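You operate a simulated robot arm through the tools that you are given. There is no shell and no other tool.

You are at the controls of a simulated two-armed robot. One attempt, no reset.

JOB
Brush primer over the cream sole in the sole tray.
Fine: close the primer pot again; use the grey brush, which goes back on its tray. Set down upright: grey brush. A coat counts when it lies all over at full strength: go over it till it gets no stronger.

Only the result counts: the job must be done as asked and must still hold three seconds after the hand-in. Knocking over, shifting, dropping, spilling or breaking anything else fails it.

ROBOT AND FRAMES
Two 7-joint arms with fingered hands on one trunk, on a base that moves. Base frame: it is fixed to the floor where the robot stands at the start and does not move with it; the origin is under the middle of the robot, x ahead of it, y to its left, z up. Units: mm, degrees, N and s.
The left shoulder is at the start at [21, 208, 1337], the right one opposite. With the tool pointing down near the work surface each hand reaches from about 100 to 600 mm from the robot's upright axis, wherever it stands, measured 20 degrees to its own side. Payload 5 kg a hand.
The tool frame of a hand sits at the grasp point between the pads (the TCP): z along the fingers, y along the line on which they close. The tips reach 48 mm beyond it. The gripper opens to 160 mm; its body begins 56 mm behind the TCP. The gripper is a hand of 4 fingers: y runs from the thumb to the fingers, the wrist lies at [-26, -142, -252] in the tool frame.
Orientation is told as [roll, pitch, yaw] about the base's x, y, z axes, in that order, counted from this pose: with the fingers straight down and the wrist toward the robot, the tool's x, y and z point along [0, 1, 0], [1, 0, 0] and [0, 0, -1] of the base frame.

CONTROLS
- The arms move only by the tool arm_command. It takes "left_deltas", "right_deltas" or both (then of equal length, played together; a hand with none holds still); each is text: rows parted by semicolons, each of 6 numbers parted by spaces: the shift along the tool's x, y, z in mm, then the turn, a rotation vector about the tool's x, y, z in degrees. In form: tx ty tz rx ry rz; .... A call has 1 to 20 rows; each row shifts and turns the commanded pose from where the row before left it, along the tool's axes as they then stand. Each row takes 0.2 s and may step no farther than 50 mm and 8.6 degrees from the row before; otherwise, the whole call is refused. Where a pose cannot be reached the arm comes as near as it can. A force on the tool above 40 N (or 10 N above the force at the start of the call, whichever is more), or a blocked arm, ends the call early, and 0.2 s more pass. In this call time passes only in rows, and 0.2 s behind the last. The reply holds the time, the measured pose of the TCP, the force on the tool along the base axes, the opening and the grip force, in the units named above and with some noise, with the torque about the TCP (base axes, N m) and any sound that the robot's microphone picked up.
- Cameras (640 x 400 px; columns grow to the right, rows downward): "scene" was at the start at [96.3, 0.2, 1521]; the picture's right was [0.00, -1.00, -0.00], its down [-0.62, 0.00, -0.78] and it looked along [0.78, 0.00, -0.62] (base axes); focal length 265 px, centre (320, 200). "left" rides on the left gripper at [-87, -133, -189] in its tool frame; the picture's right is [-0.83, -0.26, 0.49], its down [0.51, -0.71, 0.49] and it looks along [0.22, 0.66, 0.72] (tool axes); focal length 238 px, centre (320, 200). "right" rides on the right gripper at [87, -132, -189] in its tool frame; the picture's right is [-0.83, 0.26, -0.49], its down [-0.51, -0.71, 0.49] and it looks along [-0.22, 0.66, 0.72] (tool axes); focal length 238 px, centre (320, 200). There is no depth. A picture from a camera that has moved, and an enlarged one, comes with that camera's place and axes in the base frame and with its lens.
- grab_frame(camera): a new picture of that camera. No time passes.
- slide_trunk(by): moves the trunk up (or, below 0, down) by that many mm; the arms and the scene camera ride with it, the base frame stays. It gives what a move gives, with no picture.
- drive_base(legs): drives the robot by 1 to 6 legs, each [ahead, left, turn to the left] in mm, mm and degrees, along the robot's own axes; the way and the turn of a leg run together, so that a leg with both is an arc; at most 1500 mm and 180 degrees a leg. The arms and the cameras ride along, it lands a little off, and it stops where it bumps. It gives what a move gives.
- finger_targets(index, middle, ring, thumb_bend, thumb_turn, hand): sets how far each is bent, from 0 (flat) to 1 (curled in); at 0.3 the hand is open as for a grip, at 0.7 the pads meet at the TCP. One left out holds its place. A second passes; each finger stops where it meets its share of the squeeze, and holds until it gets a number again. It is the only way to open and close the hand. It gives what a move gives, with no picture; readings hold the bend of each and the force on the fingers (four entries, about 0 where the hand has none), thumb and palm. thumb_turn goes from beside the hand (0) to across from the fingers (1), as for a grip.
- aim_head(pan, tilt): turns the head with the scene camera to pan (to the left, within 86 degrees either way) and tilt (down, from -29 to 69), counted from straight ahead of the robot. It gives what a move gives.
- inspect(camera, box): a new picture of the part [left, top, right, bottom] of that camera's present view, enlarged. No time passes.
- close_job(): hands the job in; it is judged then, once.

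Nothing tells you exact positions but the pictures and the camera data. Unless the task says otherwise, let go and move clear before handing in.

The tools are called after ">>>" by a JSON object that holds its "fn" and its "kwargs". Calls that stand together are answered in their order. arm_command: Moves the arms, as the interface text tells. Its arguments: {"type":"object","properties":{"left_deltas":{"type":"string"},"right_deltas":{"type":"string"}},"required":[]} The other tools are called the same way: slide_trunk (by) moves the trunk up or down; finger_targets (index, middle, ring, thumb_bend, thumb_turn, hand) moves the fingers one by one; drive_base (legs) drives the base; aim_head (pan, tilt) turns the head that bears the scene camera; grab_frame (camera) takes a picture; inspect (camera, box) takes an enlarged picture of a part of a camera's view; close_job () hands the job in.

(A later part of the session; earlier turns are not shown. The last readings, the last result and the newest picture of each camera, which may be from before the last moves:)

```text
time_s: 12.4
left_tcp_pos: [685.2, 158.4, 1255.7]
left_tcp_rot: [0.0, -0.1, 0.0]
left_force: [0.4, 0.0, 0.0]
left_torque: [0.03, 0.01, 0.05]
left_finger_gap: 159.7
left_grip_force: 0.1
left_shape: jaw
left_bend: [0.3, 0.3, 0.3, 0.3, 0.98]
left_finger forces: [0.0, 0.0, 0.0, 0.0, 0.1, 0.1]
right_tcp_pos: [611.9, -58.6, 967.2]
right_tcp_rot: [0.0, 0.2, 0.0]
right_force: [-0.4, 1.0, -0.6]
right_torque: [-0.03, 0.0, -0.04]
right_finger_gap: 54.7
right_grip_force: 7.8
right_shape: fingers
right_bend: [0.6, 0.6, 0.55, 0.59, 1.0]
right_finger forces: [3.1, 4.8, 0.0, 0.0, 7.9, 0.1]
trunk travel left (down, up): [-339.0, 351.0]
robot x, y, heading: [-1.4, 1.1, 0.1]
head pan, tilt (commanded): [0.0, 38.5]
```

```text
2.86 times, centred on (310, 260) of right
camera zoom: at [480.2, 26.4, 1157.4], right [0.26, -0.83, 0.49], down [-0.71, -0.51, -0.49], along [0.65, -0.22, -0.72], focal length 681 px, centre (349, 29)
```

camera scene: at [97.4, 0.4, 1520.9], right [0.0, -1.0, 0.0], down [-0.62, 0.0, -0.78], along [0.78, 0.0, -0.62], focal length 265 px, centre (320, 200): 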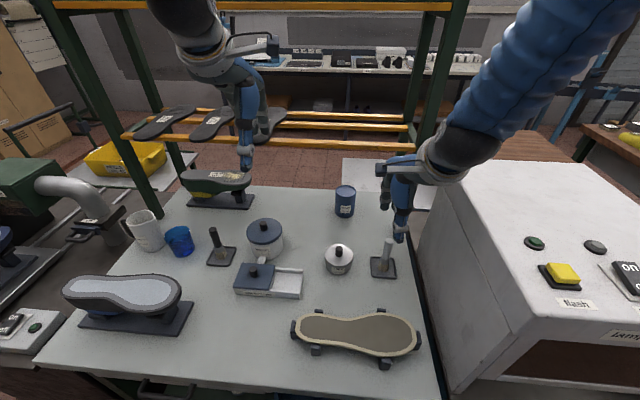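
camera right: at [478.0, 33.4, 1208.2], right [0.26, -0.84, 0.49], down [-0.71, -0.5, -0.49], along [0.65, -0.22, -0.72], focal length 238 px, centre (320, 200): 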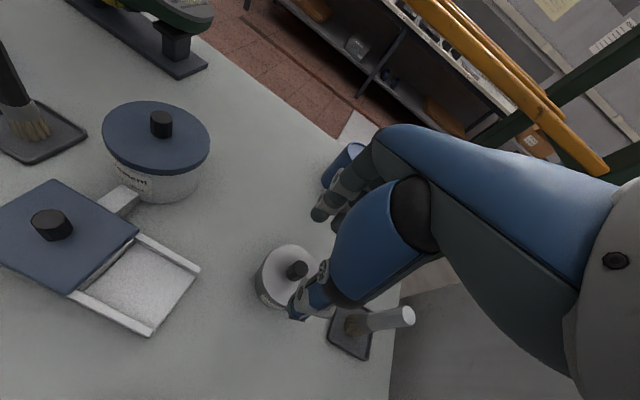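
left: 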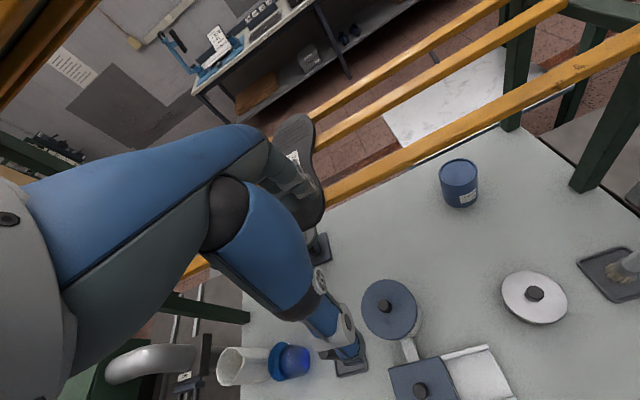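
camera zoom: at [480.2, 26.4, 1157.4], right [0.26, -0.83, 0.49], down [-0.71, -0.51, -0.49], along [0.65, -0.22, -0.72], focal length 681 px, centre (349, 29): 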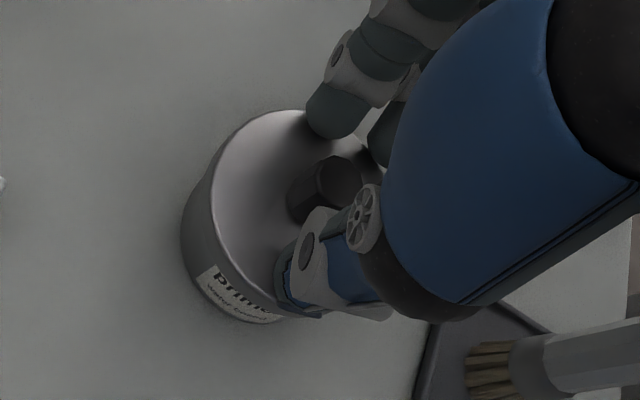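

I heard a snap and the fingers now hold something without upward load. I check whether the lid has come loose and is held by its knob.

>>> {"fn": "inspect", "kwargs": {"camera": "scene", "box": [310, 220, 400, 290]}}

>>> {"fn": "inspect", "kwargs": {"camera": "left", "box": [460, 220, 640, 340]}}

>>> {"fn": "grab_frame", "kwargs": {"camera": "right"}}

```text
5.71 times, centred on (355, 255) of scene
camera zoom: at [96.4, 0.3, 1521.0], right [0.0, -1.0, 0.0], down [-0.62, 0.0, -0.78], along [0.78, 0.0, -0.62], focal length 1516 px, centre (120, -114)
```

zoom: 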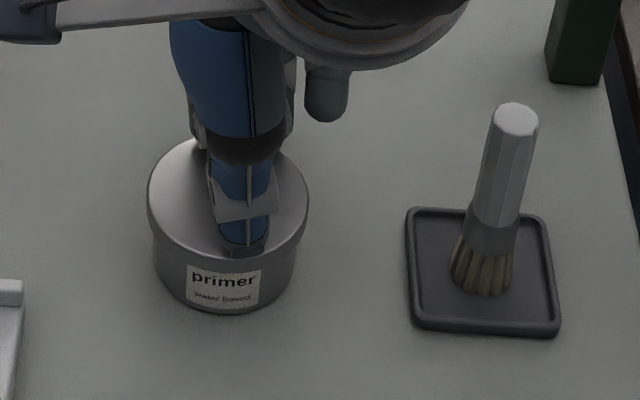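

```text
3.33 times, centred on (550, 280) of left
camera zoom: at [552.5, 74.2, 1444.1], right [-0.26, -0.83, -0.49], down [-0.71, 0.51, -0.49], along [0.66, 0.22, -0.72], focal length 794 px, centre (-447, -67)
```

zoom: 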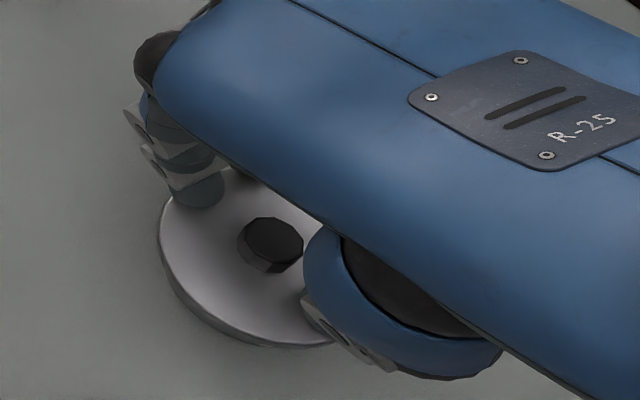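

```text
taken
camera right: at [480.2, 26.4, 1157.4], right [0.26, -0.83, 0.49], down [-0.71, -0.51, -0.49], along [0.65, -0.22, -0.72], focal length 238 px, centre (320, 200)
```

right: 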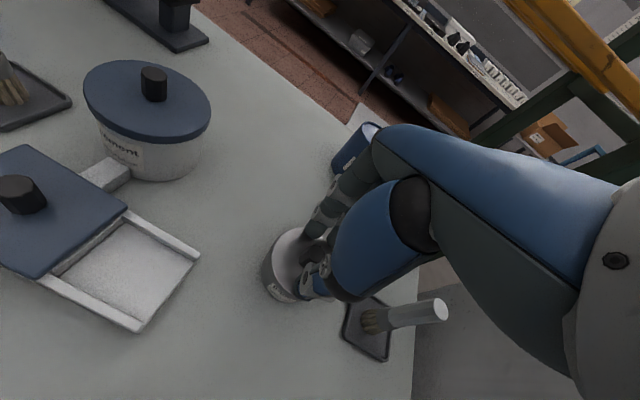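

It is not clear whether the lid is held. I lift slowly by 10 mm and see if the lid follows.

>>> {"fn": "arm_command", "kwargs": {"right_deltas": "0 0 -5 0 0 0; 0 0 -5 0 0 0"}}

>>> {"fn": "inspect", "kwargs": {"camera": "scene", "box": [310, 220, 400, 290]}}

>>> {"fn": "inspect", "kwargs": {"camera": "right", "box": [230, 190, 390, 330]}}

```text
time_s: 13.0
left_tcp_pos: [684.9, 159.1, 1254.6]
left_tcp_rot: [0.1, 0.0, -0.1]
left_force: [-0.6, -0.9, 0.9]
left_torque: [-0.03, 0.0, 0.02]
left_finger_gap: 159.6
left_grip_force: 0.0
left_shape: jaw
left_bend: [0.3, 0.3, 0.3, 0.3, 0.98]
left_finger forces: [0.0, 0.0, 0.0, 0.0, 0.0, 0.0]
right_tcp_pos: [612.9, -59.8, 976.3]
right_tcp_rot: [0.1, 0.1, -0.1]
right_force: [0.1, 0.0, -0.3]
right_torque: [-0.03, 0.02, -0.02]
right_finger_gap: 54.5
right_grip_force: 7.7
right_shape: fingers
right_bend: [0.6, 0.6, 0.55, 0.59, 1.0]
right_finger forces: [3.1, 4.8, 0.0, 0.0, 7.9, 0.0]
trunk travel left (down, up): [-339.0, 351.0]
robot x, y, heading: [2.0, -0.8, -0.2]
head pan, tilt (commanded): [0.0, 38.5]
```

```text
5.71 times, centred on (355, 255) of scene
camera zoom: at [96.6, 0.3, 1521.0], right [0.0, -1.0, 0.0], down [-0.62, 0.0, -0.78], along [0.78, 0.0, -0.62], focal length 1516 px, centre (120, -114)
```

zoom: 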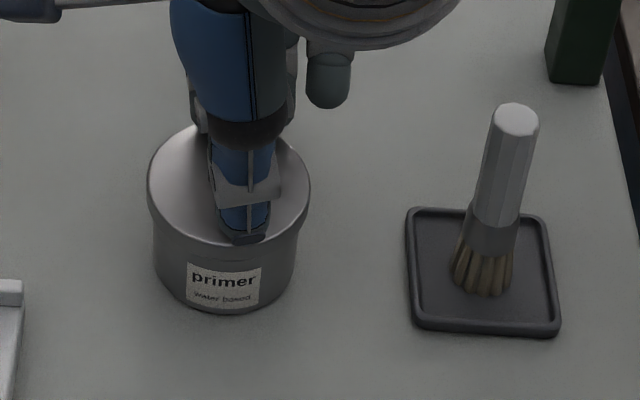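

```text
2.86 times, centred on (310, 260) of right
camera zoom: at [480.7, 26.3, 1167.2], right [0.26, -0.83, 0.49], down [-0.71, -0.51, -0.49], along [0.65, -0.22, -0.72], focal length 681 px, centre (349, 29)
```

zoom: 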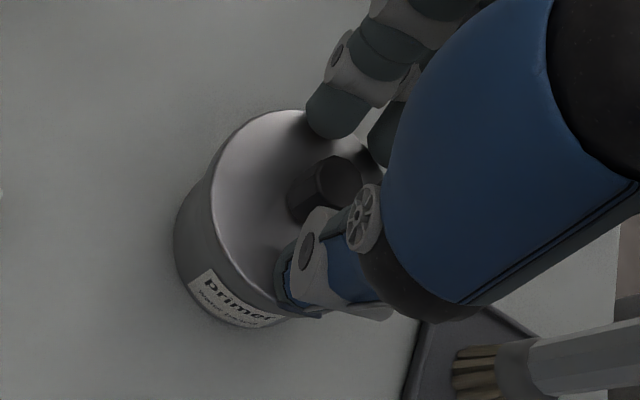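

The lid rises with the hand, so it is held. I lift it further clear of the pot and check.

>>> {"fn": "arm_command", "kwargs": {"right_deltas": "0 0 -15 0 0 0; 0 0 -20 0 0 0; 0 0 -25 0 0 0; 0 0 -25 0 0 0"}}

>>> {"fn": "inspect", "kwargs": {"camera": "scene", "box": [290, 190, 430, 290]}}

>>> {"fn": "inspect", "kwargs": {"camera": "right", "box": [200, 170, 420, 340]}}

>>> {"fn": "inspect", "kwargs": {"camera": "left", "box": [400, 160, 640, 340]}}

```text
time_s: 14.0
left_tcp_pos: [684.2, 159.7, 1256.2]
left_tcp_rot: [0.1, 0.1, 0.0]
left_force: [-0.8, 0.2, 0.4]
left_torque: [0.0, -0.05, 0.02]
left_finger_gap: 159.8
left_grip_force: 0.1
left_shape: jaw
left_bend: [0.3, 0.3, 0.3, 0.3, 0.98]
left_finger forces: [0.0, 0.0, 0.0, 0.0, 0.0, 0.0]
right_tcp_pos: [614.5, -60.4, 1063.7]
right_tcp_rot: [0.1, 0.1, 0.0]
right_force: [-0.3, 0.6, -1.6]
right_torque: [0.01, -0.11, -0.02]
right_finger_gap: 54.6
right_grip_force: 8.0
right_shape: fingers
right_bend: [0.61, 0.6, 0.55, 0.59, 1.0]
right_finger forces: [3.2, 4.9, 0.0, 0.1, 7.8, 0.0]
trunk travel left (down, up): [-339.0, 351.0]
robot x, y, heading: [1.6, 2.6, -0.0]
head pan, tilt (commanded): [0.0, 38.5]
```

```text
4.00 times, centred on (360, 240) of scene
camera zoom: at [95.5, 0.3, 1521.1], right [0.0, -1.0, 0.0], down [-0.62, 0.0, -0.78], along [0.78, 0.0, -0.62], focal length 1061 px, centre (160, 40)
```

zoom: 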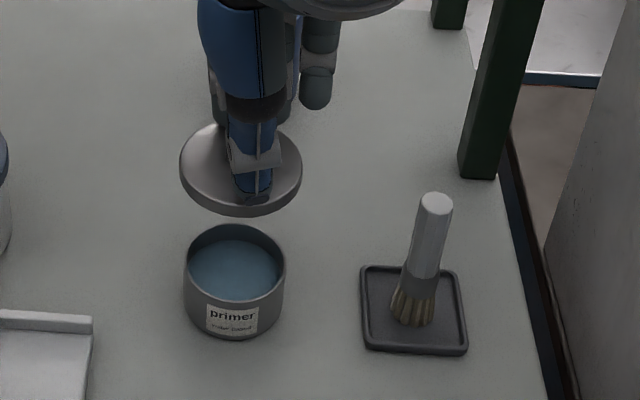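

```text
2.35 times, centred on (310, 255) of right
camera zoom: at [480.9, 26.7, 1254.0], right [0.26, -0.83, 0.49], down [-0.71, -0.51, -0.49], along [0.65, -0.22, -0.72], focal length 561 px, centre (344, 71)
```

zoom: 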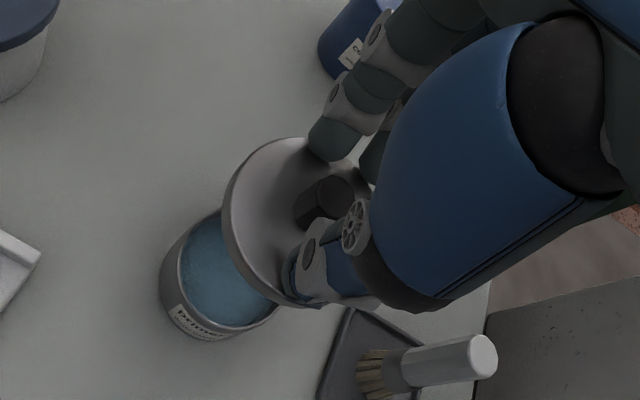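

```text
2.22 times, centred on (520, 250) of left
camera zoom: at [551.5, 74.2, 1444.6], right [-0.26, -0.83, -0.49], down [-0.71, 0.51, -0.49], along [0.66, 0.22, -0.72], focal length 530 px, centre (-124, 89)
```

zoom: 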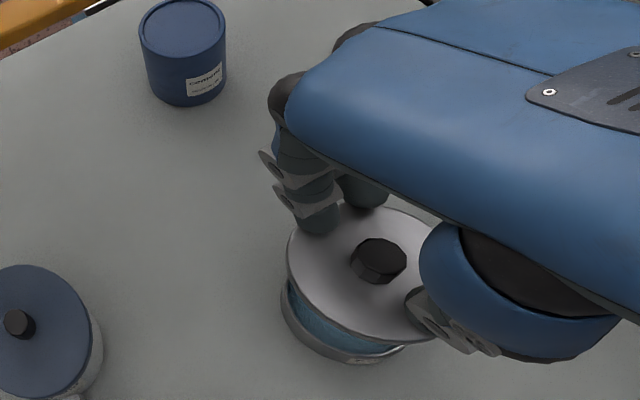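

The lid is off and held, and the pot shows blue-grey primer a little below its rim. I carry the lid to the free spot near [525, -8] and lower it.

>>> {"fn": "arm_command", "kwargs": {"right_deltas": "17.5 -29.8 0 0 0 0; 17.5 -29.8 0 0 0 0; 17.5 -29.8 0 0 0 0; 0 0 30 0 0 0; 0 0 30 0 0 0; 0 0 30 0 0 0"}}

>>> {"fn": "grab_frame", "kwargs": {"camera": "right"}}

>>> {"fn": "inspect", "kwargs": {"camera": "scene", "box": [220, 190, 430, 340]}}

>>> {"fn": "inspect", "kwargs": {"camera": "left", "box": [340, 200, 640, 400]}}

```text
time_s: 15.4
left_tcp_pos: [685.3, 159.2, 1253.9]
left_tcp_rot: [0.0, 0.0, -0.1]
left_force: [-0.4, -0.3, -0.2]
left_torque: [-0.02, 0.05, -0.02]
left_finger_gap: 159.9
left_grip_force: 0.2
left_shape: jaw
left_bend: [0.3, 0.3, 0.3, 0.3, 0.98]
left_finger forces: [0.0, 0.1, 0.0, 0.0, 0.0, 0.0]
right_tcp_pos: [527.6, -5.5, 971.8]
right_tcp_rot: [0.1, 0.2, -0.1]
right_force: [1.1, 0.5, 0.5]
right_torque: [0.03, 0.12, -0.01]
right_finger_gap: 54.7
right_grip_force: 8.0
right_shape: fingers
right_bend: [0.61, 0.6, 0.55, 0.59, 1.0]
right_finger forces: [3.2, 4.9, 0.1, 0.0, 7.7, 0.0]
trunk travel left (down, up): [-339.0, 351.0]
robot x, y, heading: [-4.6, -1.1, 0.0]
head pan, tilt (commanded): [0.0, 38.5]
```

```text
taken
camera right: at [394.8, 79.9, 1161.6], right [0.26, -0.84, 0.48], down [-0.71, -0.51, -0.49], along [0.65, -0.22, -0.72], focal length 238 px, centre (320, 200)
```

right: 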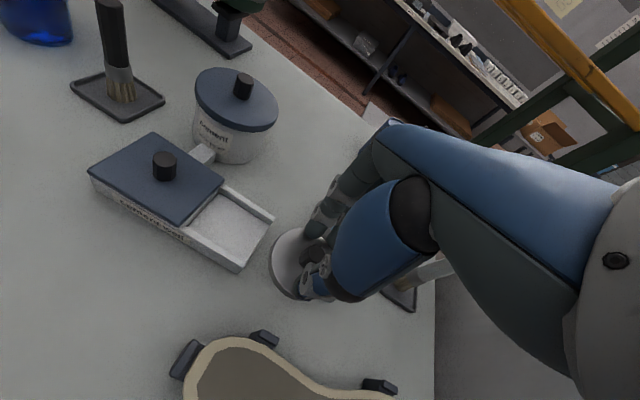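

```text
2.67 times, centred on (325, 265) of scene
camera zoom: at [97.5, 0.3, 1520.9], right [0.0, -1.0, 0.0], down [-0.62, 0.0, -0.78], along [0.78, 0.0, -0.62], focal length 708 px, centre (307, 27)
```

zoom: 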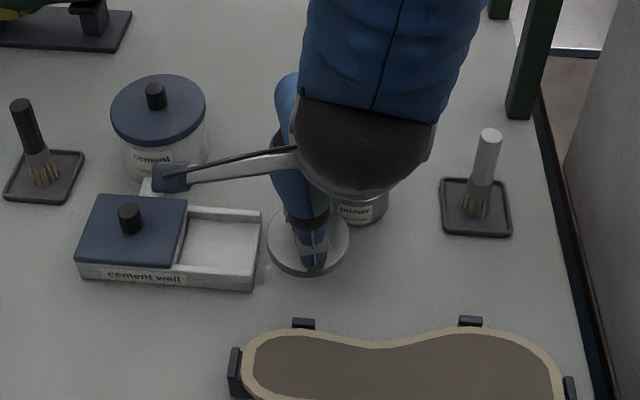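

```text
2.00 times, centred on (490, 300) of left
camera zoom: at [553.5, 74.1, 1443.6], right [-0.26, -0.83, -0.49], down [-0.71, 0.51, -0.49], along [0.65, 0.22, -0.72], focal length 477 px, centre (-20, 0)
```

zoom: 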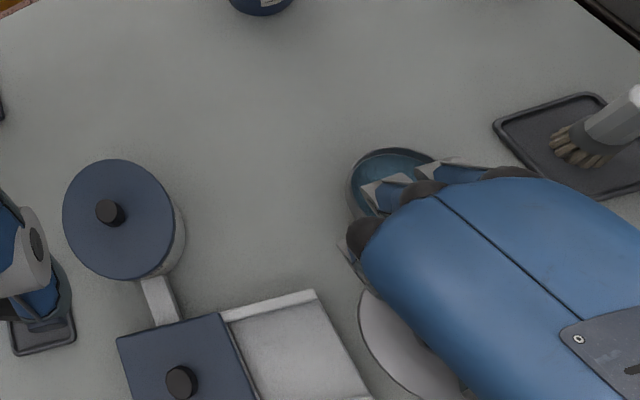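

Lowering here would bring the fingers too near the open pot, so I choose a roomier spot at about [503, -100] between pot and sole. I raise slightly, shift right and come down in steps.

>>> {"fn": "arm_command", "kwargs": {"right_deltas": "0 0 -20 0 0 0; -31.5 -8.2 0 0 0 0; -31.5 -8.2 0 0 0 0; -31.5 -8.2 0 0 0 0; 0 0 22 0 0 0; 0 0 20 0 0 0"}}

>>> {"fn": "grab_frame", "kwargs": {"camera": "right"}}

>>> {"fn": "inspect", "kwargs": {"camera": "scene", "box": [260, 210, 430, 340]}}

>>> {"fn": "inspect", "kwargs": {"camera": "left", "box": [340, 200, 640, 400]}}

```text
time_s: 16.8
left_tcp_pos: [684.8, 159.6, 1254.9]
left_tcp_rot: [0.0, 0.0, 0.0]
left_force: [0.5, 0.1, 1.3]
left_torque: [0.04, 0.04, 0.03]
left_finger_gap: 159.8
left_grip_force: 0.2
left_shape: jaw
left_bend: [0.3, 0.3, 0.3, 0.3, 0.98]
left_finger forces: [0.0, 0.0, 0.1, 0.0, 0.1, 0.1]
right_tcp_pos: [499.8, -100.3, 950.8]
right_tcp_rot: [0.1, 0.1, -0.1]
right_force: [0.5, -0.3, 0.3]
right_torque: [0.02, 0.04, 0.02]
right_finger_gap: 54.6
right_grip_force: 7.9
right_shape: fingers
right_bend: [0.61, 0.6, 0.55, 0.59, 1.0]
right_finger forces: [3.0, 4.8, 0.0, 0.0, 7.7, 0.0]
trunk travel left (down, up): [-339.0, 351.0]
robot x, y, heading: [0.9, 0.3, 0.1]
head pan, tilt (commanded): [0.0, 38.5]
```

```text
taken
camera right: at [367.9, -14.8, 1140.9], right [0.26, -0.84, 0.48], down [-0.71, -0.5, -0.49], along [0.65, -0.22, -0.72], focal length 238 px, centre (320, 200)
```

right: 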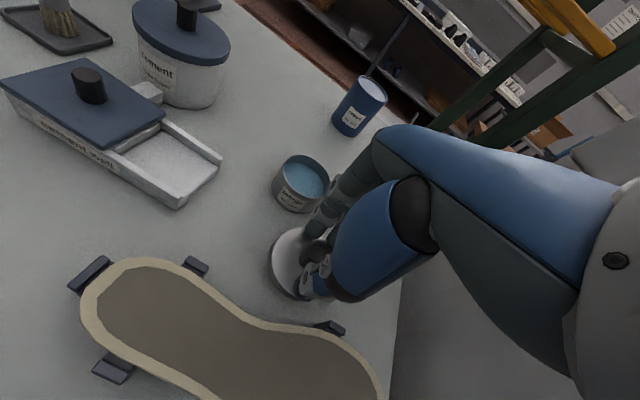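

```text
3.08 times, centred on (345, 275) of scene
camera zoom: at [96.7, -0.2, 1521.0], right [0.0, -1.0, 0.0], down [-0.62, 0.0, -0.78], along [0.78, 0.0, -0.62], focal length 816 px, centre (243, -31)
```

zoom: 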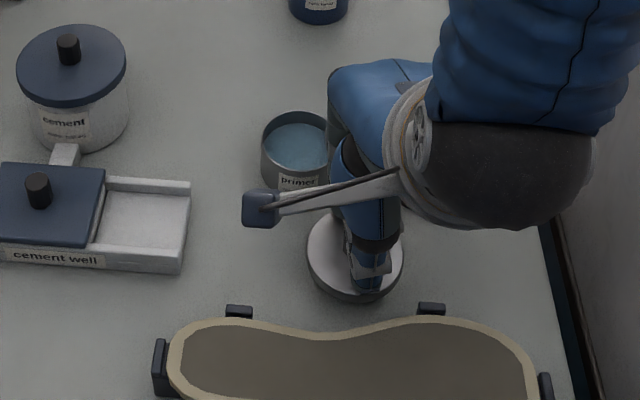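

```text
2.00 times, centred on (490, 300) of left
camera zoom: at [552.8, 73.5, 1444.0], right [-0.26, -0.83, -0.49], down [-0.71, 0.51, -0.49], along [0.66, 0.22, -0.72], focal length 477 px, centre (-20, 0)
```

zoom: 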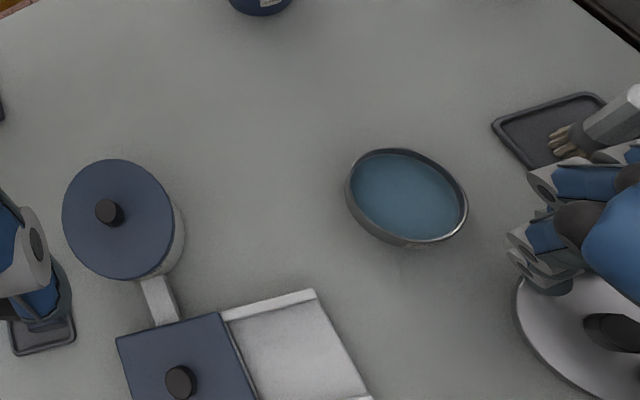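

The spot is clear all round. I lower in small steps, watching for the table contact.

>>> {"fn": "arm_command", "kwargs": {"right_deltas": "0 0 8 0 0 0; 0 0 6 0 0 0; 0 0 4 0 0 0"}}

>>> {"fn": "arm_command", "kwargs": {"right_deltas": "0 0 3 0 0 0; 0 0 2 0 0 0"}}

>>> {"fn": "inspect", "kwargs": {"camera": "scene", "box": [290, 240, 400, 320]}}

```text
time_s: 17.6
left_tcp_pos: [684.4, 158.8, 1254.4]
left_tcp_rot: [0.0, 0.1, 0.0]
left_force: [-0.4, -0.6, -0.8]
left_torque: [-0.04, -0.01, -0.01]
left_finger_gap: 159.7
left_grip_force: 0.1
left_shape: jaw
left_bend: [0.3, 0.3, 0.3, 0.3, 0.98]
left_finger forces: [0.0, 0.0, 0.0, 0.0, 0.0, 0.1]
right_tcp_pos: [497.8, -100.1, 932.7]
right_tcp_rot: [-0.1, 0.2, 0.0]
right_force: [-1.1, 0.2, -0.3]
right_torque: [-0.02, 0.01, -0.01]
right_finger_gap: 54.9
right_grip_force: 7.8
right_shape: fingers
right_bend: [0.61, 0.6, 0.55, 0.59, 1.0]
right_finger forces: [3.1, 4.7, 0.1, 0.0, 7.5, 0.0]
trunk travel left (down, up): [-339.0, 351.0]
robot x, y, heading: [-1.0, 2.1, -0.0]
head pan, tilt (commanded): [0.0, 38.5]
```

```text
time_s: 18.2
left_tcp_pos: [685.2, 159.6, 1254.9]
left_tcp_rot: [0.0, 0.0, 0.1]
left_force: [-0.2, -1.0, 0.4]
left_torque: [-0.01, -0.01, 0.02]
left_finger_gap: 159.8
left_grip_force: 0.0
left_shape: jaw
left_bend: [0.3, 0.3, 0.3, 0.3, 0.98]
left_finger forces: [0.0, 0.1, 0.0, 0.1, 0.1, 0.0]
right_tcp_pos: [499.5, -102.1, 925.9]
right_tcp_rot: [0.0, 0.1, 0.0]
right_force: [0.8, -0.3, 0.0]
right_torque: [0.02, -0.01, 0.02]
right_finger_gap: 54.4
right_grip_force: 7.4
right_shape: fingers
right_bend: [0.61, 0.6, 0.55, 0.59, 1.0]
right_finger forces: [3.1, 4.8, 0.0, 0.0, 7.5, 0.1]
trunk travel left (down, up): [-339.0, 351.0]
robot x, y, heading: [-0.5, 1.3, -0.0]
head pan, tilt (commanded): [0.0, 38.5]
```

```text
5.00 times, centred on (345, 280) of scene
camera zoom: at [96.5, 0.3, 1521.0], right [0.0, -1.0, 0.0], down [-0.62, 0.0, -0.78], along [0.78, 0.0, -0.62], focal length 1327 px, centre (195, -200)
```

zoom: 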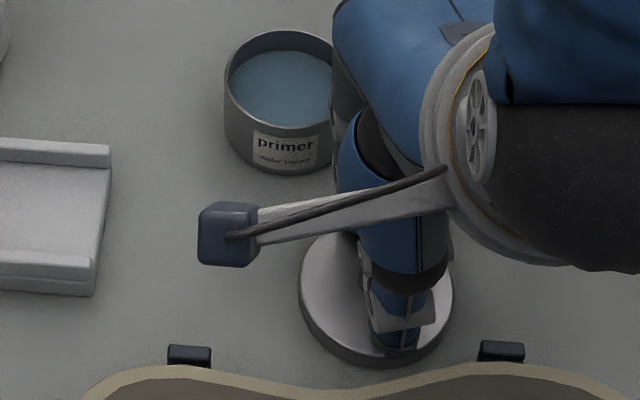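

No contact yet. I keep lowering by 2 mm steps.

>>> {"fn": "arm_command", "kwargs": {"right_deltas": "0 0 2 0 0 0; 0 0 2 0 0 0; 0 0 1 0 0 0"}}

>>> {"fn": "arm_command", "kwargs": {"right_deltas": "0 0 1.5 0 0 0; 0 0 1.5 0 0 0"}}

```text
time_s: 19.0
left_tcp_pos: [685.2, 158.9, 1254.8]
left_tcp_rot: [0.0, 0.0, 0.1]
left_force: [0.3, 0.6, 0.2]
left_torque: [0.0, 0.0, 0.01]
left_finger_gap: 159.6
left_grip_force: 0.1
left_shape: jaw
left_bend: [0.3, 0.3, 0.3, 0.3, 0.98]
left_finger forces: [0.1, 0.0, 0.1, 0.0, 0.0, 0.0]
right_tcp_pos: [498.4, -101.4, 921.8]
right_tcp_rot: [0.1, 0.2, 0.0]
right_force: [-0.6, -0.6, -0.3]
right_torque: [-0.02, 0.0, -0.01]
right_finger_gap: 54.6
right_grip_force: 7.9
right_shape: fingers
right_bend: [0.61, 0.6, 0.55, 0.59, 1.0]
right_finger forces: [3.1, 4.7, 0.1, 0.0, 7.5, 0.1]
trunk travel left (down, up): [-339.0, 351.0]
robot x, y, heading: [2.4, 1.8, 0.1]
head pan, tilt (commanded): [0.0, 38.5]
```

```text
time_s: 19.6
left_tcp_pos: [684.0, 159.1, 1254.5]
left_tcp_rot: [0.0, 0.1, 0.1]
left_force: [0.1, -1.5, -0.1]
left_torque: [0.0, -0.01, 0.03]
left_finger_gap: 159.8
left_grip_force: 0.1
left_shape: jaw
left_bend: [0.3, 0.3, 0.3, 0.3, 0.98]
left_finger forces: [0.1, 0.0, 0.1, 0.0, 0.0, 0.0]
right_tcp_pos: [498.5, -101.0, 918.6]
right_tcp_rot: [0.0, 0.0, 0.0]
right_force: [0.6, 0.3, 0.1]
right_torque: [0.01, 0.01, 0.0]
right_finger_gap: 54.6
right_grip_force: 7.5
right_shape: fingers
right_bend: [0.61, 0.6, 0.55, 0.59, 1.0]
right_finger forces: [3.1, 4.8, 0.0, 0.1, 7.6, 0.0]
trunk travel left (down, up): [-339.0, 351.0]
robot x, y, heading: [-1.2, -0.6, 0.1]
head pan, tilt (commanded): [0.0, 38.5]
```

>>> {"fn": "arm_command", "kwargs": {"right_deltas": "0 0 1.5 0 0 0; 0 0 1.5 0 0 0"}}

>>> {"fn": "inspect", "kwargs": {"camera": "scene", "box": [290, 240, 400, 320]}}

>>> {"fn": "inspect", "kwargs": {"camera": "right", "box": [220, 180, 380, 340]}}

```text
time_s: 20.2
left_tcp_pos: [683.4, 159.6, 1255.0]
left_tcp_rot: [0.0, 0.0, -0.1]
left_force: [-0.2, -0.2, 0.1]
left_torque: [0.01, -0.03, 0.01]
left_finger_gap: 159.6
left_grip_force: 0.0
left_shape: jaw
left_bend: [0.3, 0.3, 0.3, 0.3, 0.98]
left_finger forces: [0.0, 0.1, 0.0, 0.0, 0.0, 0.1]
right_tcp_pos: [498.7, -102.8, 916.3]
right_tcp_rot: [0.1, 0.1, -0.1]
right_force: [-0.3, -0.1, 3.6]
right_torque: [-0.03, 0.09, -0.01]
right_finger_gap: 54.2
right_grip_force: 7.5
right_shape: fingers
right_bend: [0.61, 0.6, 0.55, 0.59, 1.0]
right_finger forces: [3.2, 5.3, 0.0, 0.1, 7.7, 0.0]
trunk travel left (down, up): [-339.0, 351.0]
robot x, y, heading: [2.8, 2.1, -0.1]
head pan, tilt (commanded): [0.0, 38.5]
```

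```text
5.00 times, centred on (345, 280) of scene
camera zoom: at [96.0, 0.4, 1521.1], right [0.0, -1.0, 0.0], down [-0.62, 0.0, -0.78], along [0.78, 0.0, -0.62], focal length 1327 px, centre (195, -200)
```

zoom: 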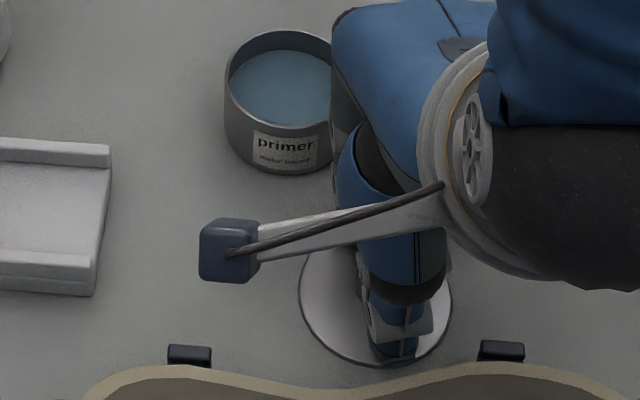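

```text
2.50 times, centred on (300, 260) of right
camera zoom: at [366.9, -16.4, 1106.3], right [0.26, -0.83, 0.49], down [-0.71, -0.51, -0.49], along [0.66, -0.22, -0.72], focal length 596 px, centre (370, 50)
```

zoom: 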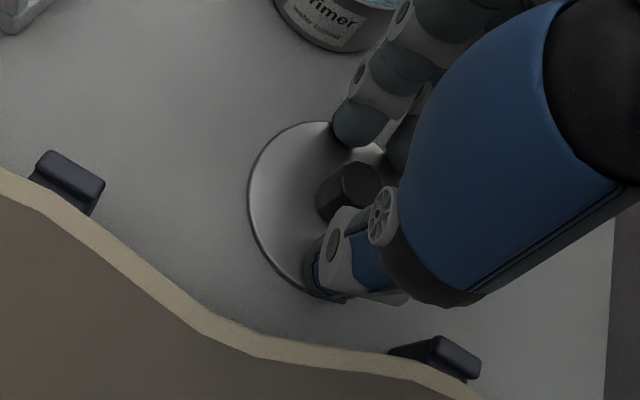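

Contact at z≈916 — the lid rests on the table. I open the fingers and lift away.

>>> {"fn": "finger_targets", "kwargs": {"hand": "right", "index": 0.52, "middle": 0.52, "ring": 0.52, "thumb_bend": 0.52}}

>>> {"fn": "arm_command", "kwargs": {"right_deltas": "0 0 -15 0 0 0; 0 0 -25 0 0 0; 0 0 -35 0 0 0; 0 0 -40 0 0 0; 0 0 -40 0 0 0"}}

>>> {"fn": "grab_frame", "kwargs": {"camera": "right"}}

>>> {"fn": "inspect", "kwargs": {"camera": "scene", "box": [270, 200, 430, 320]}}

```text
time_s: 21.2
left_tcp_pos: [684.3, 159.2, 1256.4]
left_tcp_rot: [0.0, 0.0, 0.0]
left_force: [0.2, 0.1, -1.2]
left_torque: [0.02, 0.03, -0.01]
left_finger_gap: 159.4
left_grip_force: 0.0
left_shape: jaw
left_bend: [0.3, 0.3, 0.3, 0.3, 0.98]
left_finger forces: [0.0, 0.0, 0.0, 0.0, 0.0, 0.0]
right_tcp_pos: [499.1, -102.8, 915.6]
right_tcp_rot: [-0.1, 0.1, 0.0]
right_force: [-0.6, 0.2, 5.8]
right_torque: [-0.01, -0.18, 0.01]
right_finger_gap: 80.7
right_grip_force: 2.8
right_shape: fingers
right_bend: [0.53, 0.52, 0.52, 0.52, 1.0]
right_finger forces: [2.8, 3.1, 0.1, 0.1, 0.1, 0.0]
trunk travel left (down, up): [-339.0, 351.0]
robot x, y, heading: [-4.2, -1.7, 0.1]
head pan, tilt (commanded): [0.0, 38.5]
```

```text
time_s: 22.4
left_tcp_pos: [683.8, 160.3, 1255.7]
left_tcp_rot: [0.0, 0.0, -0.1]
left_force: [-0.6, 0.6, 0.3]
left_torque: [-0.02, -0.09, 0.03]
left_finger_gap: 159.7
left_grip_force: 0.0
left_shape: jaw
left_bend: [0.3, 0.3, 0.3, 0.3, 0.98]
left_finger forces: [0.1, 0.0, 0.0, 0.0, 0.0, 0.0]
right_tcp_pos: [497.7, -105.1, 1074.6]
right_tcp_rot: [0.0, 0.0, 0.1]
right_force: [-1.4, -0.5, 0.0]
right_torque: [0.01, -0.12, 0.02]
right_finger_gap: 82.5
right_grip_force: 0.0
right_shape: fingers
right_bend: [0.52, 0.52, 0.52, 0.52, 1.0]
right_finger forces: [0.0, 0.1, 0.1, 0.1, 0.0, 0.0]
trunk travel left (down, up): [-339.0, 351.0]
robot x, y, heading: [0.2, 2.5, -0.0]
head pan, tilt (commanded): [0.0, 38.5]
```

```text
taken
camera right: at [365.4, -18.3, 1264.8], right [0.26, -0.83, 0.49], down [-0.71, -0.51, -0.49], along [0.65, -0.22, -0.72], focal length 238 px, centre (320, 200)
```

right: 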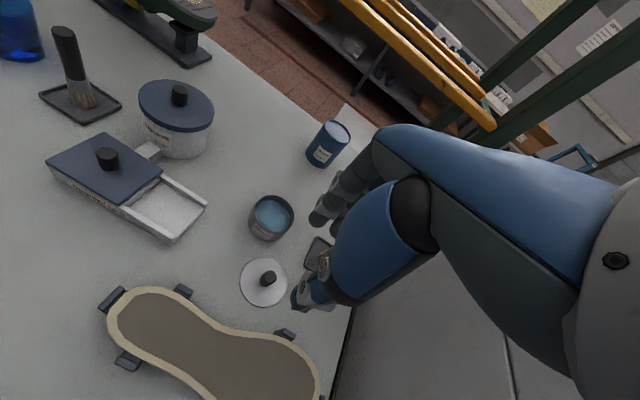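

```text
3.33 times, centred on (350, 260) of scene
camera zoom: at [94.7, 0.7, 1521.2], right [0.0, -1.0, 0.0], down [-0.62, 0.0, -0.78], along [0.78, 0.0, -0.62], focal length 884 px, centre (220, 0)
```

zoom: 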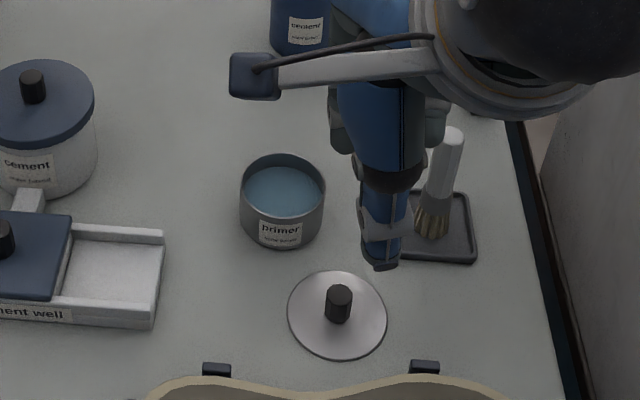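

The lid lies flat and free of everything. Now I go above the grey brush and view it from close.

>>> {"fn": "arm_command", "kwargs": {"right_deltas": "-29 33.5 0 0 0 0; -29 33.5 0 0 0 0; -29 33.5 -10 0 0 0"}}

>>> {"fn": "inspect", "kwargs": {"camera": "right", "box": [200, 180, 400, 340]}}

>>> {"fn": "inspect", "kwargs": {"camera": "scene", "box": [300, 180, 440, 300]}}

>>> {"fn": "grab_frame", "kwargs": {"camera": "left"}}

```text
time_s: 23.2
left_tcp_pos: [684.5, 158.3, 1253.9]
left_tcp_rot: [0.1, 0.1, 0.0]
left_force: [1.2, -0.2, 0.4]
left_torque: [0.1, 0.07, 0.0]
left_finger_gap: 159.8
left_grip_force: 0.1
left_shape: jaw
left_bend: [0.3, 0.3, 0.3, 0.3, 0.98]
left_finger forces: [0.0, 0.1, 0.0, 0.0, 0.1, 0.1]
right_tcp_pos: [595.9, -192.4, 1077.6]
right_tcp_rot: [0.2, 0.2, 0.1]
right_force: [0.6, -1.0, -0.3]
right_torque: [0.08, 0.01, 0.0]
right_finger_gap: 82.8
right_grip_force: 0.0
right_shape: fingers
right_bend: [0.52, 0.52, 0.52, 0.52, 1.0]
right_finger forces: [0.0, 0.0, 0.1, 0.1, 0.1, 0.1]
trunk travel left (down, up): [-339.0, 351.0]
robot x, y, heading: [-2.8, -2.1, -0.1]
head pan, tilt (commanded): [0.0, 38.5]
```

```text
2.50 times, centred on (300, 260) of right
camera zoom: at [465.1, -107.0, 1269.0], right [0.26, -0.83, 0.48], down [-0.71, -0.51, -0.49], along [0.65, -0.22, -0.73], focal length 596 px, centre (370, 50)
```

zoom: 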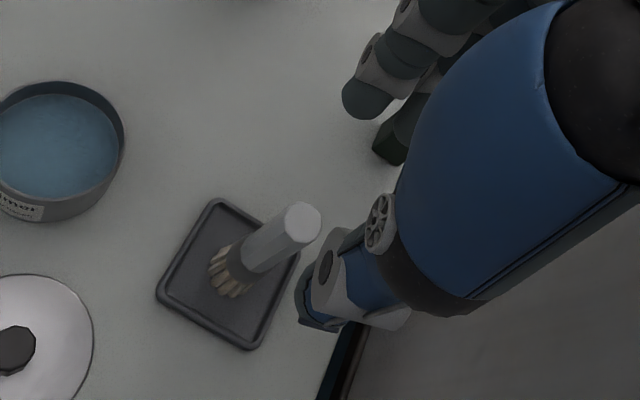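

```text
3.33 times, centred on (370, 240) of scene
camera zoom: at [97.3, -0.9, 1521.0], right [0.0, -1.0, 0.0], down [-0.62, 0.0, -0.78], along [0.78, 0.0, -0.62], focal length 884 px, centre (153, 67)
```

zoom: 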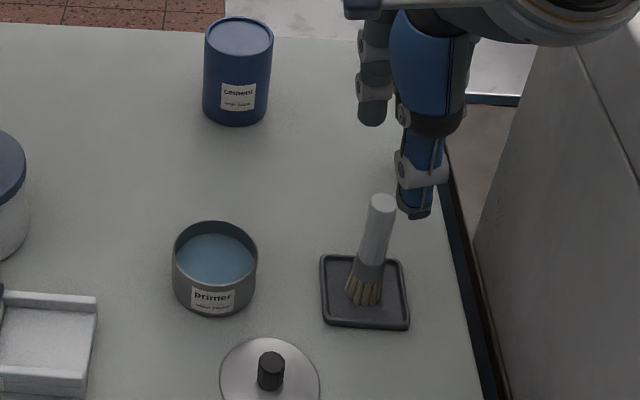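

```text
taken
camera left: at [553.2, 72.9, 1443.8], right [-0.26, -0.83, -0.49], down [-0.71, 0.51, -0.49], along [0.65, 0.22, -0.72], focal length 238 px, centre (320, 200)
```

left: 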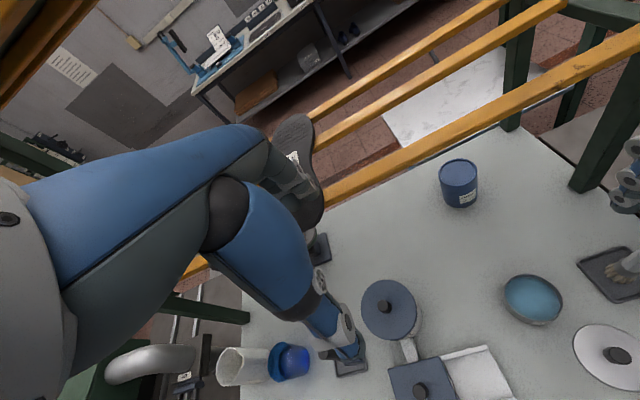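

The brush handle lies on the hand's axis within about 2 mm. I go straight down around it.

>>> {"fn": "arm_command", "kwargs": {"right_deltas": "0 1.5 30 0 0 0; 0 0 30 0 0 0; 0 0 30 0 0 0; 0 0 27 0 0 0"}}

>>> {"fn": "inspect", "kwargs": {"camera": "right", "box": [200, 180, 400, 340]}}

>>> {"fn": "inspect", "kwargs": {"camera": "scene", "box": [330, 200, 440, 300]}}

```text
time_s: 24.2
left_tcp_pos: [686.2, 158.4, 1254.7]
left_tcp_rot: [0.1, 0.0, 0.0]
left_force: [0.3, -0.3, 0.0]
left_torque: [0.0, 0.06, 0.02]
left_finger_gap: 159.7
left_grip_force: 0.1
left_shape: jaw
left_bend: [0.3, 0.3, 0.3, 0.3, 0.98]
left_finger forces: [0.0, 0.0, 0.1, 0.0, 0.1, 0.1]
right_tcp_pos: [602.3, -187.7, 961.5]
right_tcp_rot: [0.2, 0.0, -0.1]
right_force: [1.0, -0.4, 0.8]
right_torque: [0.02, 0.07, 0.02]
right_finger_gap: 82.6
right_grip_force: 0.2
right_shape: fingers
right_bend: [0.52, 0.52, 0.52, 0.52, 1.0]
right_finger forces: [0.0, 0.0, 0.1, 0.0, 0.0, 0.1]
trunk travel left (down, up): [-339.0, 351.0]
robot x, y, heading: [0.6, 0.0, -0.1]
head pan, tilt (commanded): [0.0, 38.5]
```

```text
2.50 times, centred on (300, 260) of right
camera zoom: at [469.1, -101.5, 1151.9], right [0.26, -0.83, 0.49], down [-0.71, -0.51, -0.49], along [0.66, -0.22, -0.72], focal length 596 px, centre (370, 50)
```

zoom: 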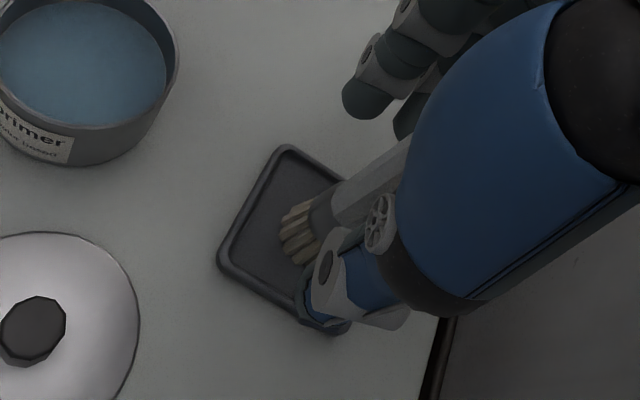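

```text
4.00 times, centred on (385, 250) of scene
camera zoom: at [97.6, -0.1, 1520.9], right [0.0, -1.0, 0.0], down [-0.62, 0.0, -0.78], along [0.78, 0.0, -0.62], focal length 1061 px, centre (60, 0)
```

zoom: 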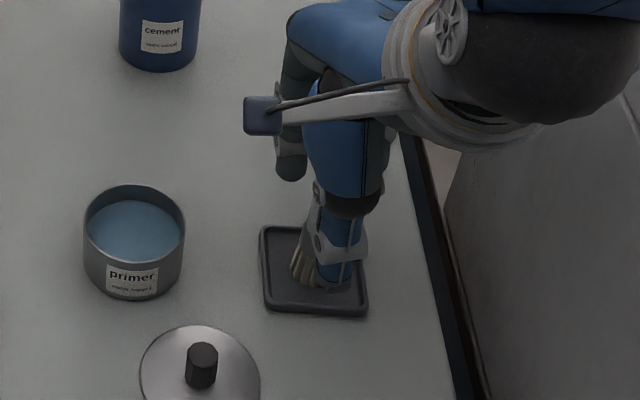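

The handle is inside the open hand, a few millimetres toward me and to the right of its axis. I correct that slightly and close gently.

>>> {"fn": "arm_command", "kwargs": {"right_deltas": "-3 -2.5 0 0 0 0"}}

>>> {"fn": "inspect", "kwargs": {"camera": "right", "box": [240, 200, 360, 290]}}

>>> {"fn": "inspect", "kwargs": {"camera": "scene", "box": [340, 210, 430, 280]}}

```text
time_s: 24.6
left_tcp_pos: [685.1, 159.3, 1254.2]
left_tcp_rot: [-0.1, 0.2, 0.0]
left_force: [0.0, 0.4, 0.3]
left_torque: [0.02, 0.04, 0.02]
left_finger_gap: 159.7
left_grip_force: 0.1
left_shape: jaw
left_bend: [0.3, 0.3, 0.3, 0.3, 0.98]
left_finger forces: [0.0, 0.1, 0.0, 0.0, 0.1, 0.0]
right_tcp_pos: [597.0, -190.6, 962.8]
right_tcp_rot: [0.1, 0.3, 0.0]
right_force: [0.0, -0.6, -0.1]
right_torque: [-0.01, 0.02, 0.01]
right_finger_gap: 82.7
right_grip_force: 0.0
right_shape: fingers
right_bend: [0.52, 0.52, 0.52, 0.52, 1.0]
right_finger forces: [0.1, 0.1, 0.0, 0.0, 0.0, 0.0]
trunk travel left (down, up): [-339.0, 351.0]
robot x, y, heading: [1.8, 0.7, -0.1]
head pan, tilt (commanded): [0.0, 38.5]
```

```text
4.44 times, centred on (300, 245) of right
camera zoom: at [465.5, -105.3, 1152.8], right [0.26, -0.83, 0.48], down [-0.71, -0.51, -0.49], along [0.65, -0.22, -0.72], focal length 1059 px, centre (409, 0)
```

zoom: 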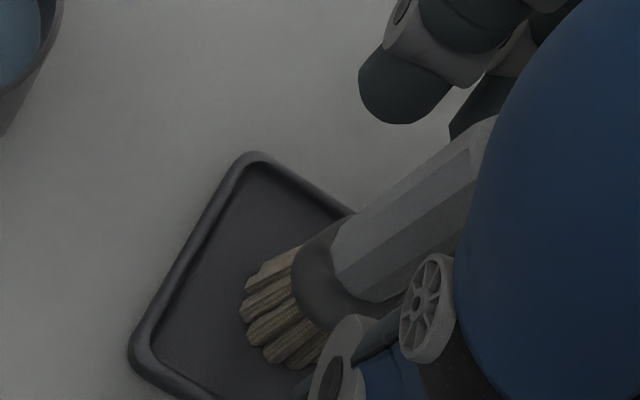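

```text
5.71 times, centred on (385, 245) of scene
camera zoom: at [97.0, -0.2, 1521.0], right [0.0, -1.0, 0.0], down [-0.62, 0.0, -0.78], along [0.78, 0.0, -0.62], focal length 1516 px, centre (-51, -57)
```

zoom: 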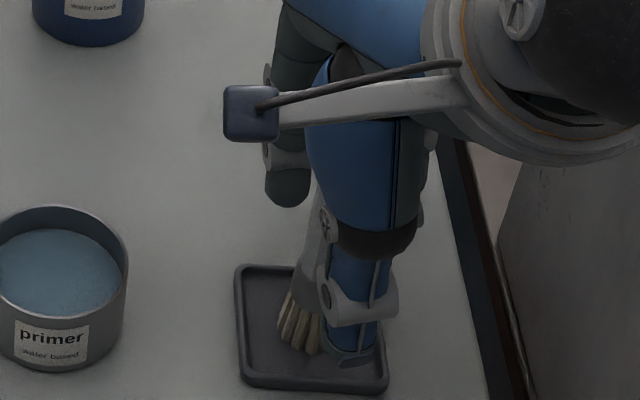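

The brush is centred on the hand's axis, but the index sits nearer to it than the middle finger, so I shift the hand 4 mm left for an even three-point grip, then close in stages.

>>> {"fn": "arm_command", "kwargs": {"right_deltas": "4 0 0 0 0 0"}}

>>> {"fn": "finger_targets", "kwargs": {"hand": "right", "index": 0.58, "middle": 0.58, "ring": 0.56, "thumb_bend": 0.58}}

>>> {"fn": "inspect", "kwargs": {"camera": "right", "box": [240, 200, 360, 290]}}

>>> {"fn": "inspect", "kwargs": {"camera": "scene", "box": [340, 210, 430, 280]}}

```text
time_s: 25.0
left_tcp_pos: [685.0, 160.2, 1256.2]
left_tcp_rot: [0.0, 0.0, 0.0]
left_force: [0.5, 0.4, 0.4]
left_torque: [-0.01, 0.0, 0.0]
left_finger_gap: 159.6
left_grip_force: 0.1
left_shape: jaw
left_bend: [0.3, 0.3, 0.3, 0.3, 0.98]
left_finger forces: [0.0, 0.0, 0.0, 0.0, 0.1, 0.1]
right_tcp_pos: [596.8, -187.0, 963.8]
right_tcp_rot: [0.2, 0.1, 0.0]
right_force: [-0.1, 0.4, 0.2]
right_torque: [-0.01, -0.03, 0.0]
right_finger_gap: 82.9
right_grip_force: 0.0
right_shape: fingers
right_bend: [0.52, 0.52, 0.52, 0.52, 1.0]
right_finger forces: [0.0, 0.0, 0.1, 0.0, 0.0, 0.1]
trunk travel left (down, up): [-339.0, 351.0]
robot x, y, heading: [-0.6, 0.8, -0.2]
head pan, tilt (commanded): [0.0, 38.5]
```

```text
time_s: 26.0
left_tcp_pos: [684.0, 159.8, 1255.7]
left_tcp_rot: [0.0, -0.1, 0.1]
left_force: [-1.0, 0.4, -0.6]
left_torque: [-0.01, 0.02, -0.06]
left_finger_gap: 159.7
left_grip_force: 0.1
left_shape: jaw
left_bend: [0.3, 0.3, 0.3, 0.3, 0.98]
left_finger forces: [0.1, 0.0, 0.0, 0.0, 0.0, 0.1]
right_tcp_pos: [598.2, -188.7, 962.9]
right_tcp_rot: [0.0, 0.2, 0.0]
right_force: [-1.0, -0.4, 0.5]
right_torque: [-0.01, 0.02, 0.02]
right_finger_gap: 63.3
right_grip_force: 0.0
right_shape: fingers
right_bend: [0.57, 0.57, 0.56, 0.57, 1.0]
right_finger forces: [0.1, 0.0, 0.0, 0.1, 0.0, 0.0]
trunk travel left (down, up): [-339.0, 351.0]
robot x, y, heading: [-1.4, -0.5, 0.1]
head pan, tilt (commanded): [0.0, 38.5]
```

```text
4.44 times, centred on (300, 245) of right
camera zoom: at [465.2, -101.7, 1154.0], right [0.26, -0.83, 0.49], down [-0.71, -0.51, -0.49], along [0.65, -0.22, -0.72], focal length 1059 px, centre (409, 0)
```

zoom: 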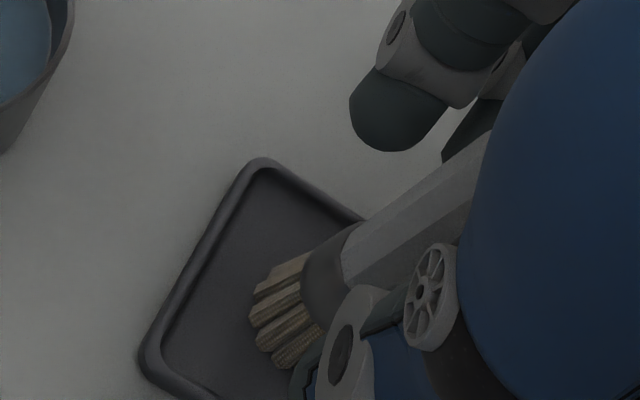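

```text
5.71 times, centred on (385, 245) of scene
camera zoom: at [96.6, 0.2, 1521.0], right [0.0, -1.0, 0.0], down [-0.62, 0.0, -0.78], along [0.78, 0.0, -0.62], focal length 1516 px, centre (-51, -57)
```

zoom: 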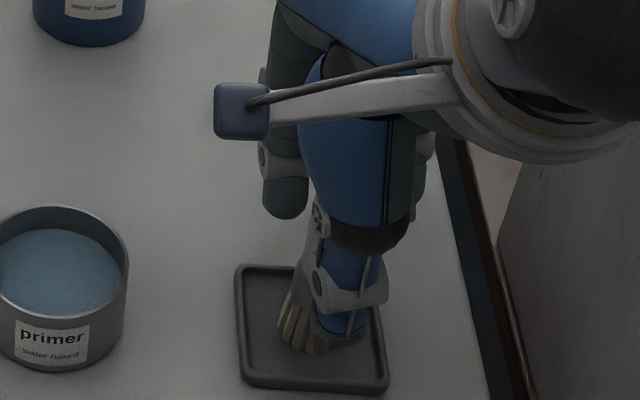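

No contact yet. I continue closing.

>>> {"fn": "finger_targets", "kwargs": {"hand": "right", "index": 0.64, "middle": 0.64, "ring": 0.58, "thumb_bend": 0.64}}

>>> {"fn": "inspect", "kwargs": {"camera": "right", "box": [240, 200, 360, 290]}}

>>> {"fn": "inspect", "kwargs": {"camera": "scene", "box": [340, 210, 430, 280]}}

```text
time_s: 27.0
left_tcp_pos: [685.2, 158.7, 1255.1]
left_tcp_rot: [0.0, 0.0, 0.0]
left_force: [-0.2, 0.1, 0.0]
left_torque: [0.03, -0.01, 0.01]
left_finger_gap: 159.6
left_grip_force: 0.1
left_shape: jaw
left_bend: [0.3, 0.3, 0.3, 0.3, 0.98]
left_finger forces: [0.0, 0.1, 0.1, 0.0, 0.1, 0.0]
right_tcp_pos: [597.7, -188.1, 963.4]
right_tcp_rot: [0.3, 0.1, 0.0]
right_force: [0.4, -0.6, 0.5]
right_torque: [0.0, 0.03, 0.0]
right_finger_gap: 36.1
right_grip_force: 0.3
right_shape: fingers
right_bend: [0.64, 0.64, 0.57, 0.64, 1.0]
right_finger forces: [0.0, 0.0, 0.1, 0.0, 0.1, 0.0]
trunk travel left (down, up): [-339.0, 351.0]
robot x, y, heading: [-0.4, 0.7, 0.1]
head pan, tilt (commanded): [0.0, 38.5]
```

```text
4.44 times, centred on (300, 245) of right
camera zoom: at [465.2, -101.7, 1154.0], right [0.26, -0.83, 0.49], down [-0.71, -0.51, -0.49], along [0.65, -0.22, -0.72], focal length 1059 px, centre (409, 0)
```

zoom: 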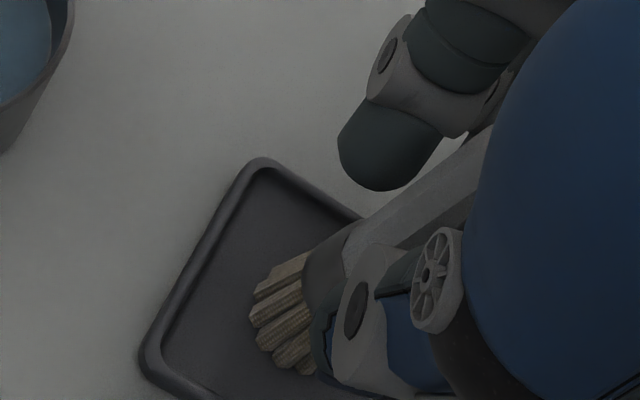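

```text
5.71 times, centred on (385, 245) of scene
camera zoom: at [96.6, 0.2, 1521.0], right [0.0, -1.0, 0.0], down [-0.62, 0.0, -0.78], along [0.78, 0.0, -0.62], focal length 1516 px, centre (-51, -57)
```

zoom: 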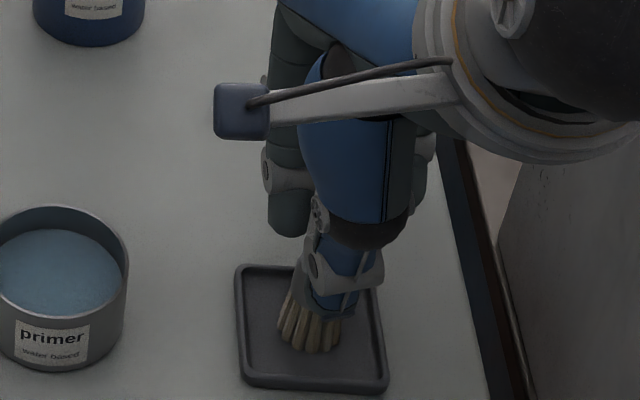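

>>> {"fn": "finger_targets", "kwargs": {"hand": "right", "index": 0.68, "middle": 0.68, "ring": 0.6, "thumb_bend": 0.68}}

>>> {"fn": "inspect", "kwargs": {"camera": "right", "box": [240, 200, 360, 290]}}

>>> {"fn": "inspect", "kwargs": {"camera": "scene", "box": [340, 210, 430, 280]}}

```text
time_s: 28.0
left_tcp_pos: [683.3, 158.8, 1255.7]
left_tcp_rot: [-0.1, 0.0, 0.0]
left_force: [-0.2, -0.1, -0.7]
left_torque: [0.03, -0.01, 0.01]
left_finger_gap: 159.9
left_grip_force: 0.1
left_shape: jaw
left_bend: [0.3, 0.3, 0.3, 0.3, 0.98]
left_finger forces: [0.0, 0.1, 0.0, 0.0, 0.0, 0.0]
right_tcp_pos: [596.8, -187.1, 964.0]
right_tcp_rot: [0.1, 0.1, -0.1]
right_force: [-0.4, 0.4, -0.3]
right_torque: [0.03, -0.02, -0.01]
right_finger_gap: 26.4
right_grip_force: 2.3
right_shape: fingers
right_bend: [0.67, 0.68, 0.6, 0.67, 1.0]
right_finger forces: [2.0, 0.9, 0.1, 0.1, 2.8, 0.0]
trunk travel left (down, up): [-339.0, 351.0]
robot x, y, heading: [-1.6, 2.5, 0.2]
head pan, tilt (commanded): [0.0, 38.5]
```

```text
4.44 times, centred on (300, 245) of right
camera zoom: at [465.2, -101.7, 1154.0], right [0.26, -0.83, 0.49], down [-0.71, -0.51, -0.49], along [0.65, -0.22, -0.72], focal length 1059 px, centre (409, 0)
```

zoom: 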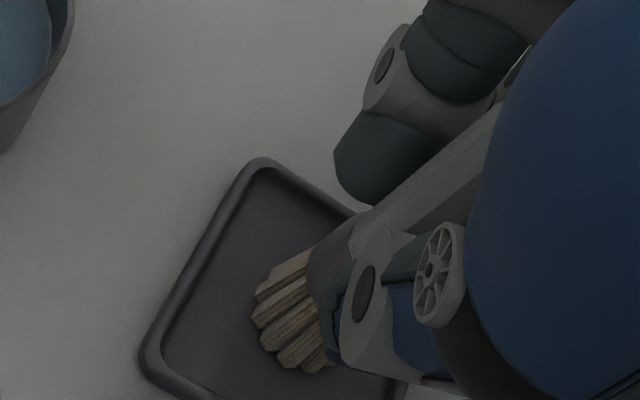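

```text
5.71 times, centred on (385, 245) of scene
camera zoom: at [96.6, 0.2, 1521.0], right [0.0, -1.0, 0.0], down [-0.62, 0.0, -0.78], along [0.78, 0.0, -0.62], focal length 1516 px, centre (-51, -57)
```

zoom: 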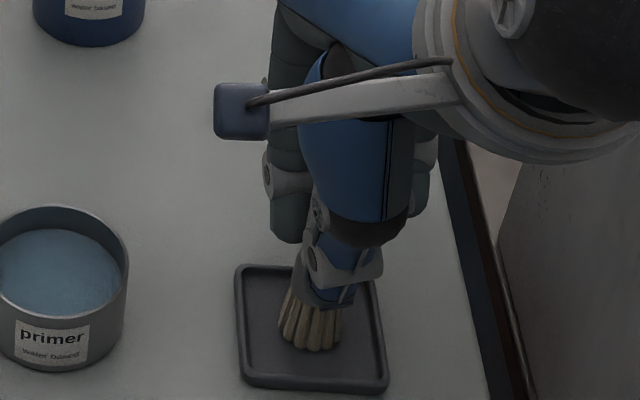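

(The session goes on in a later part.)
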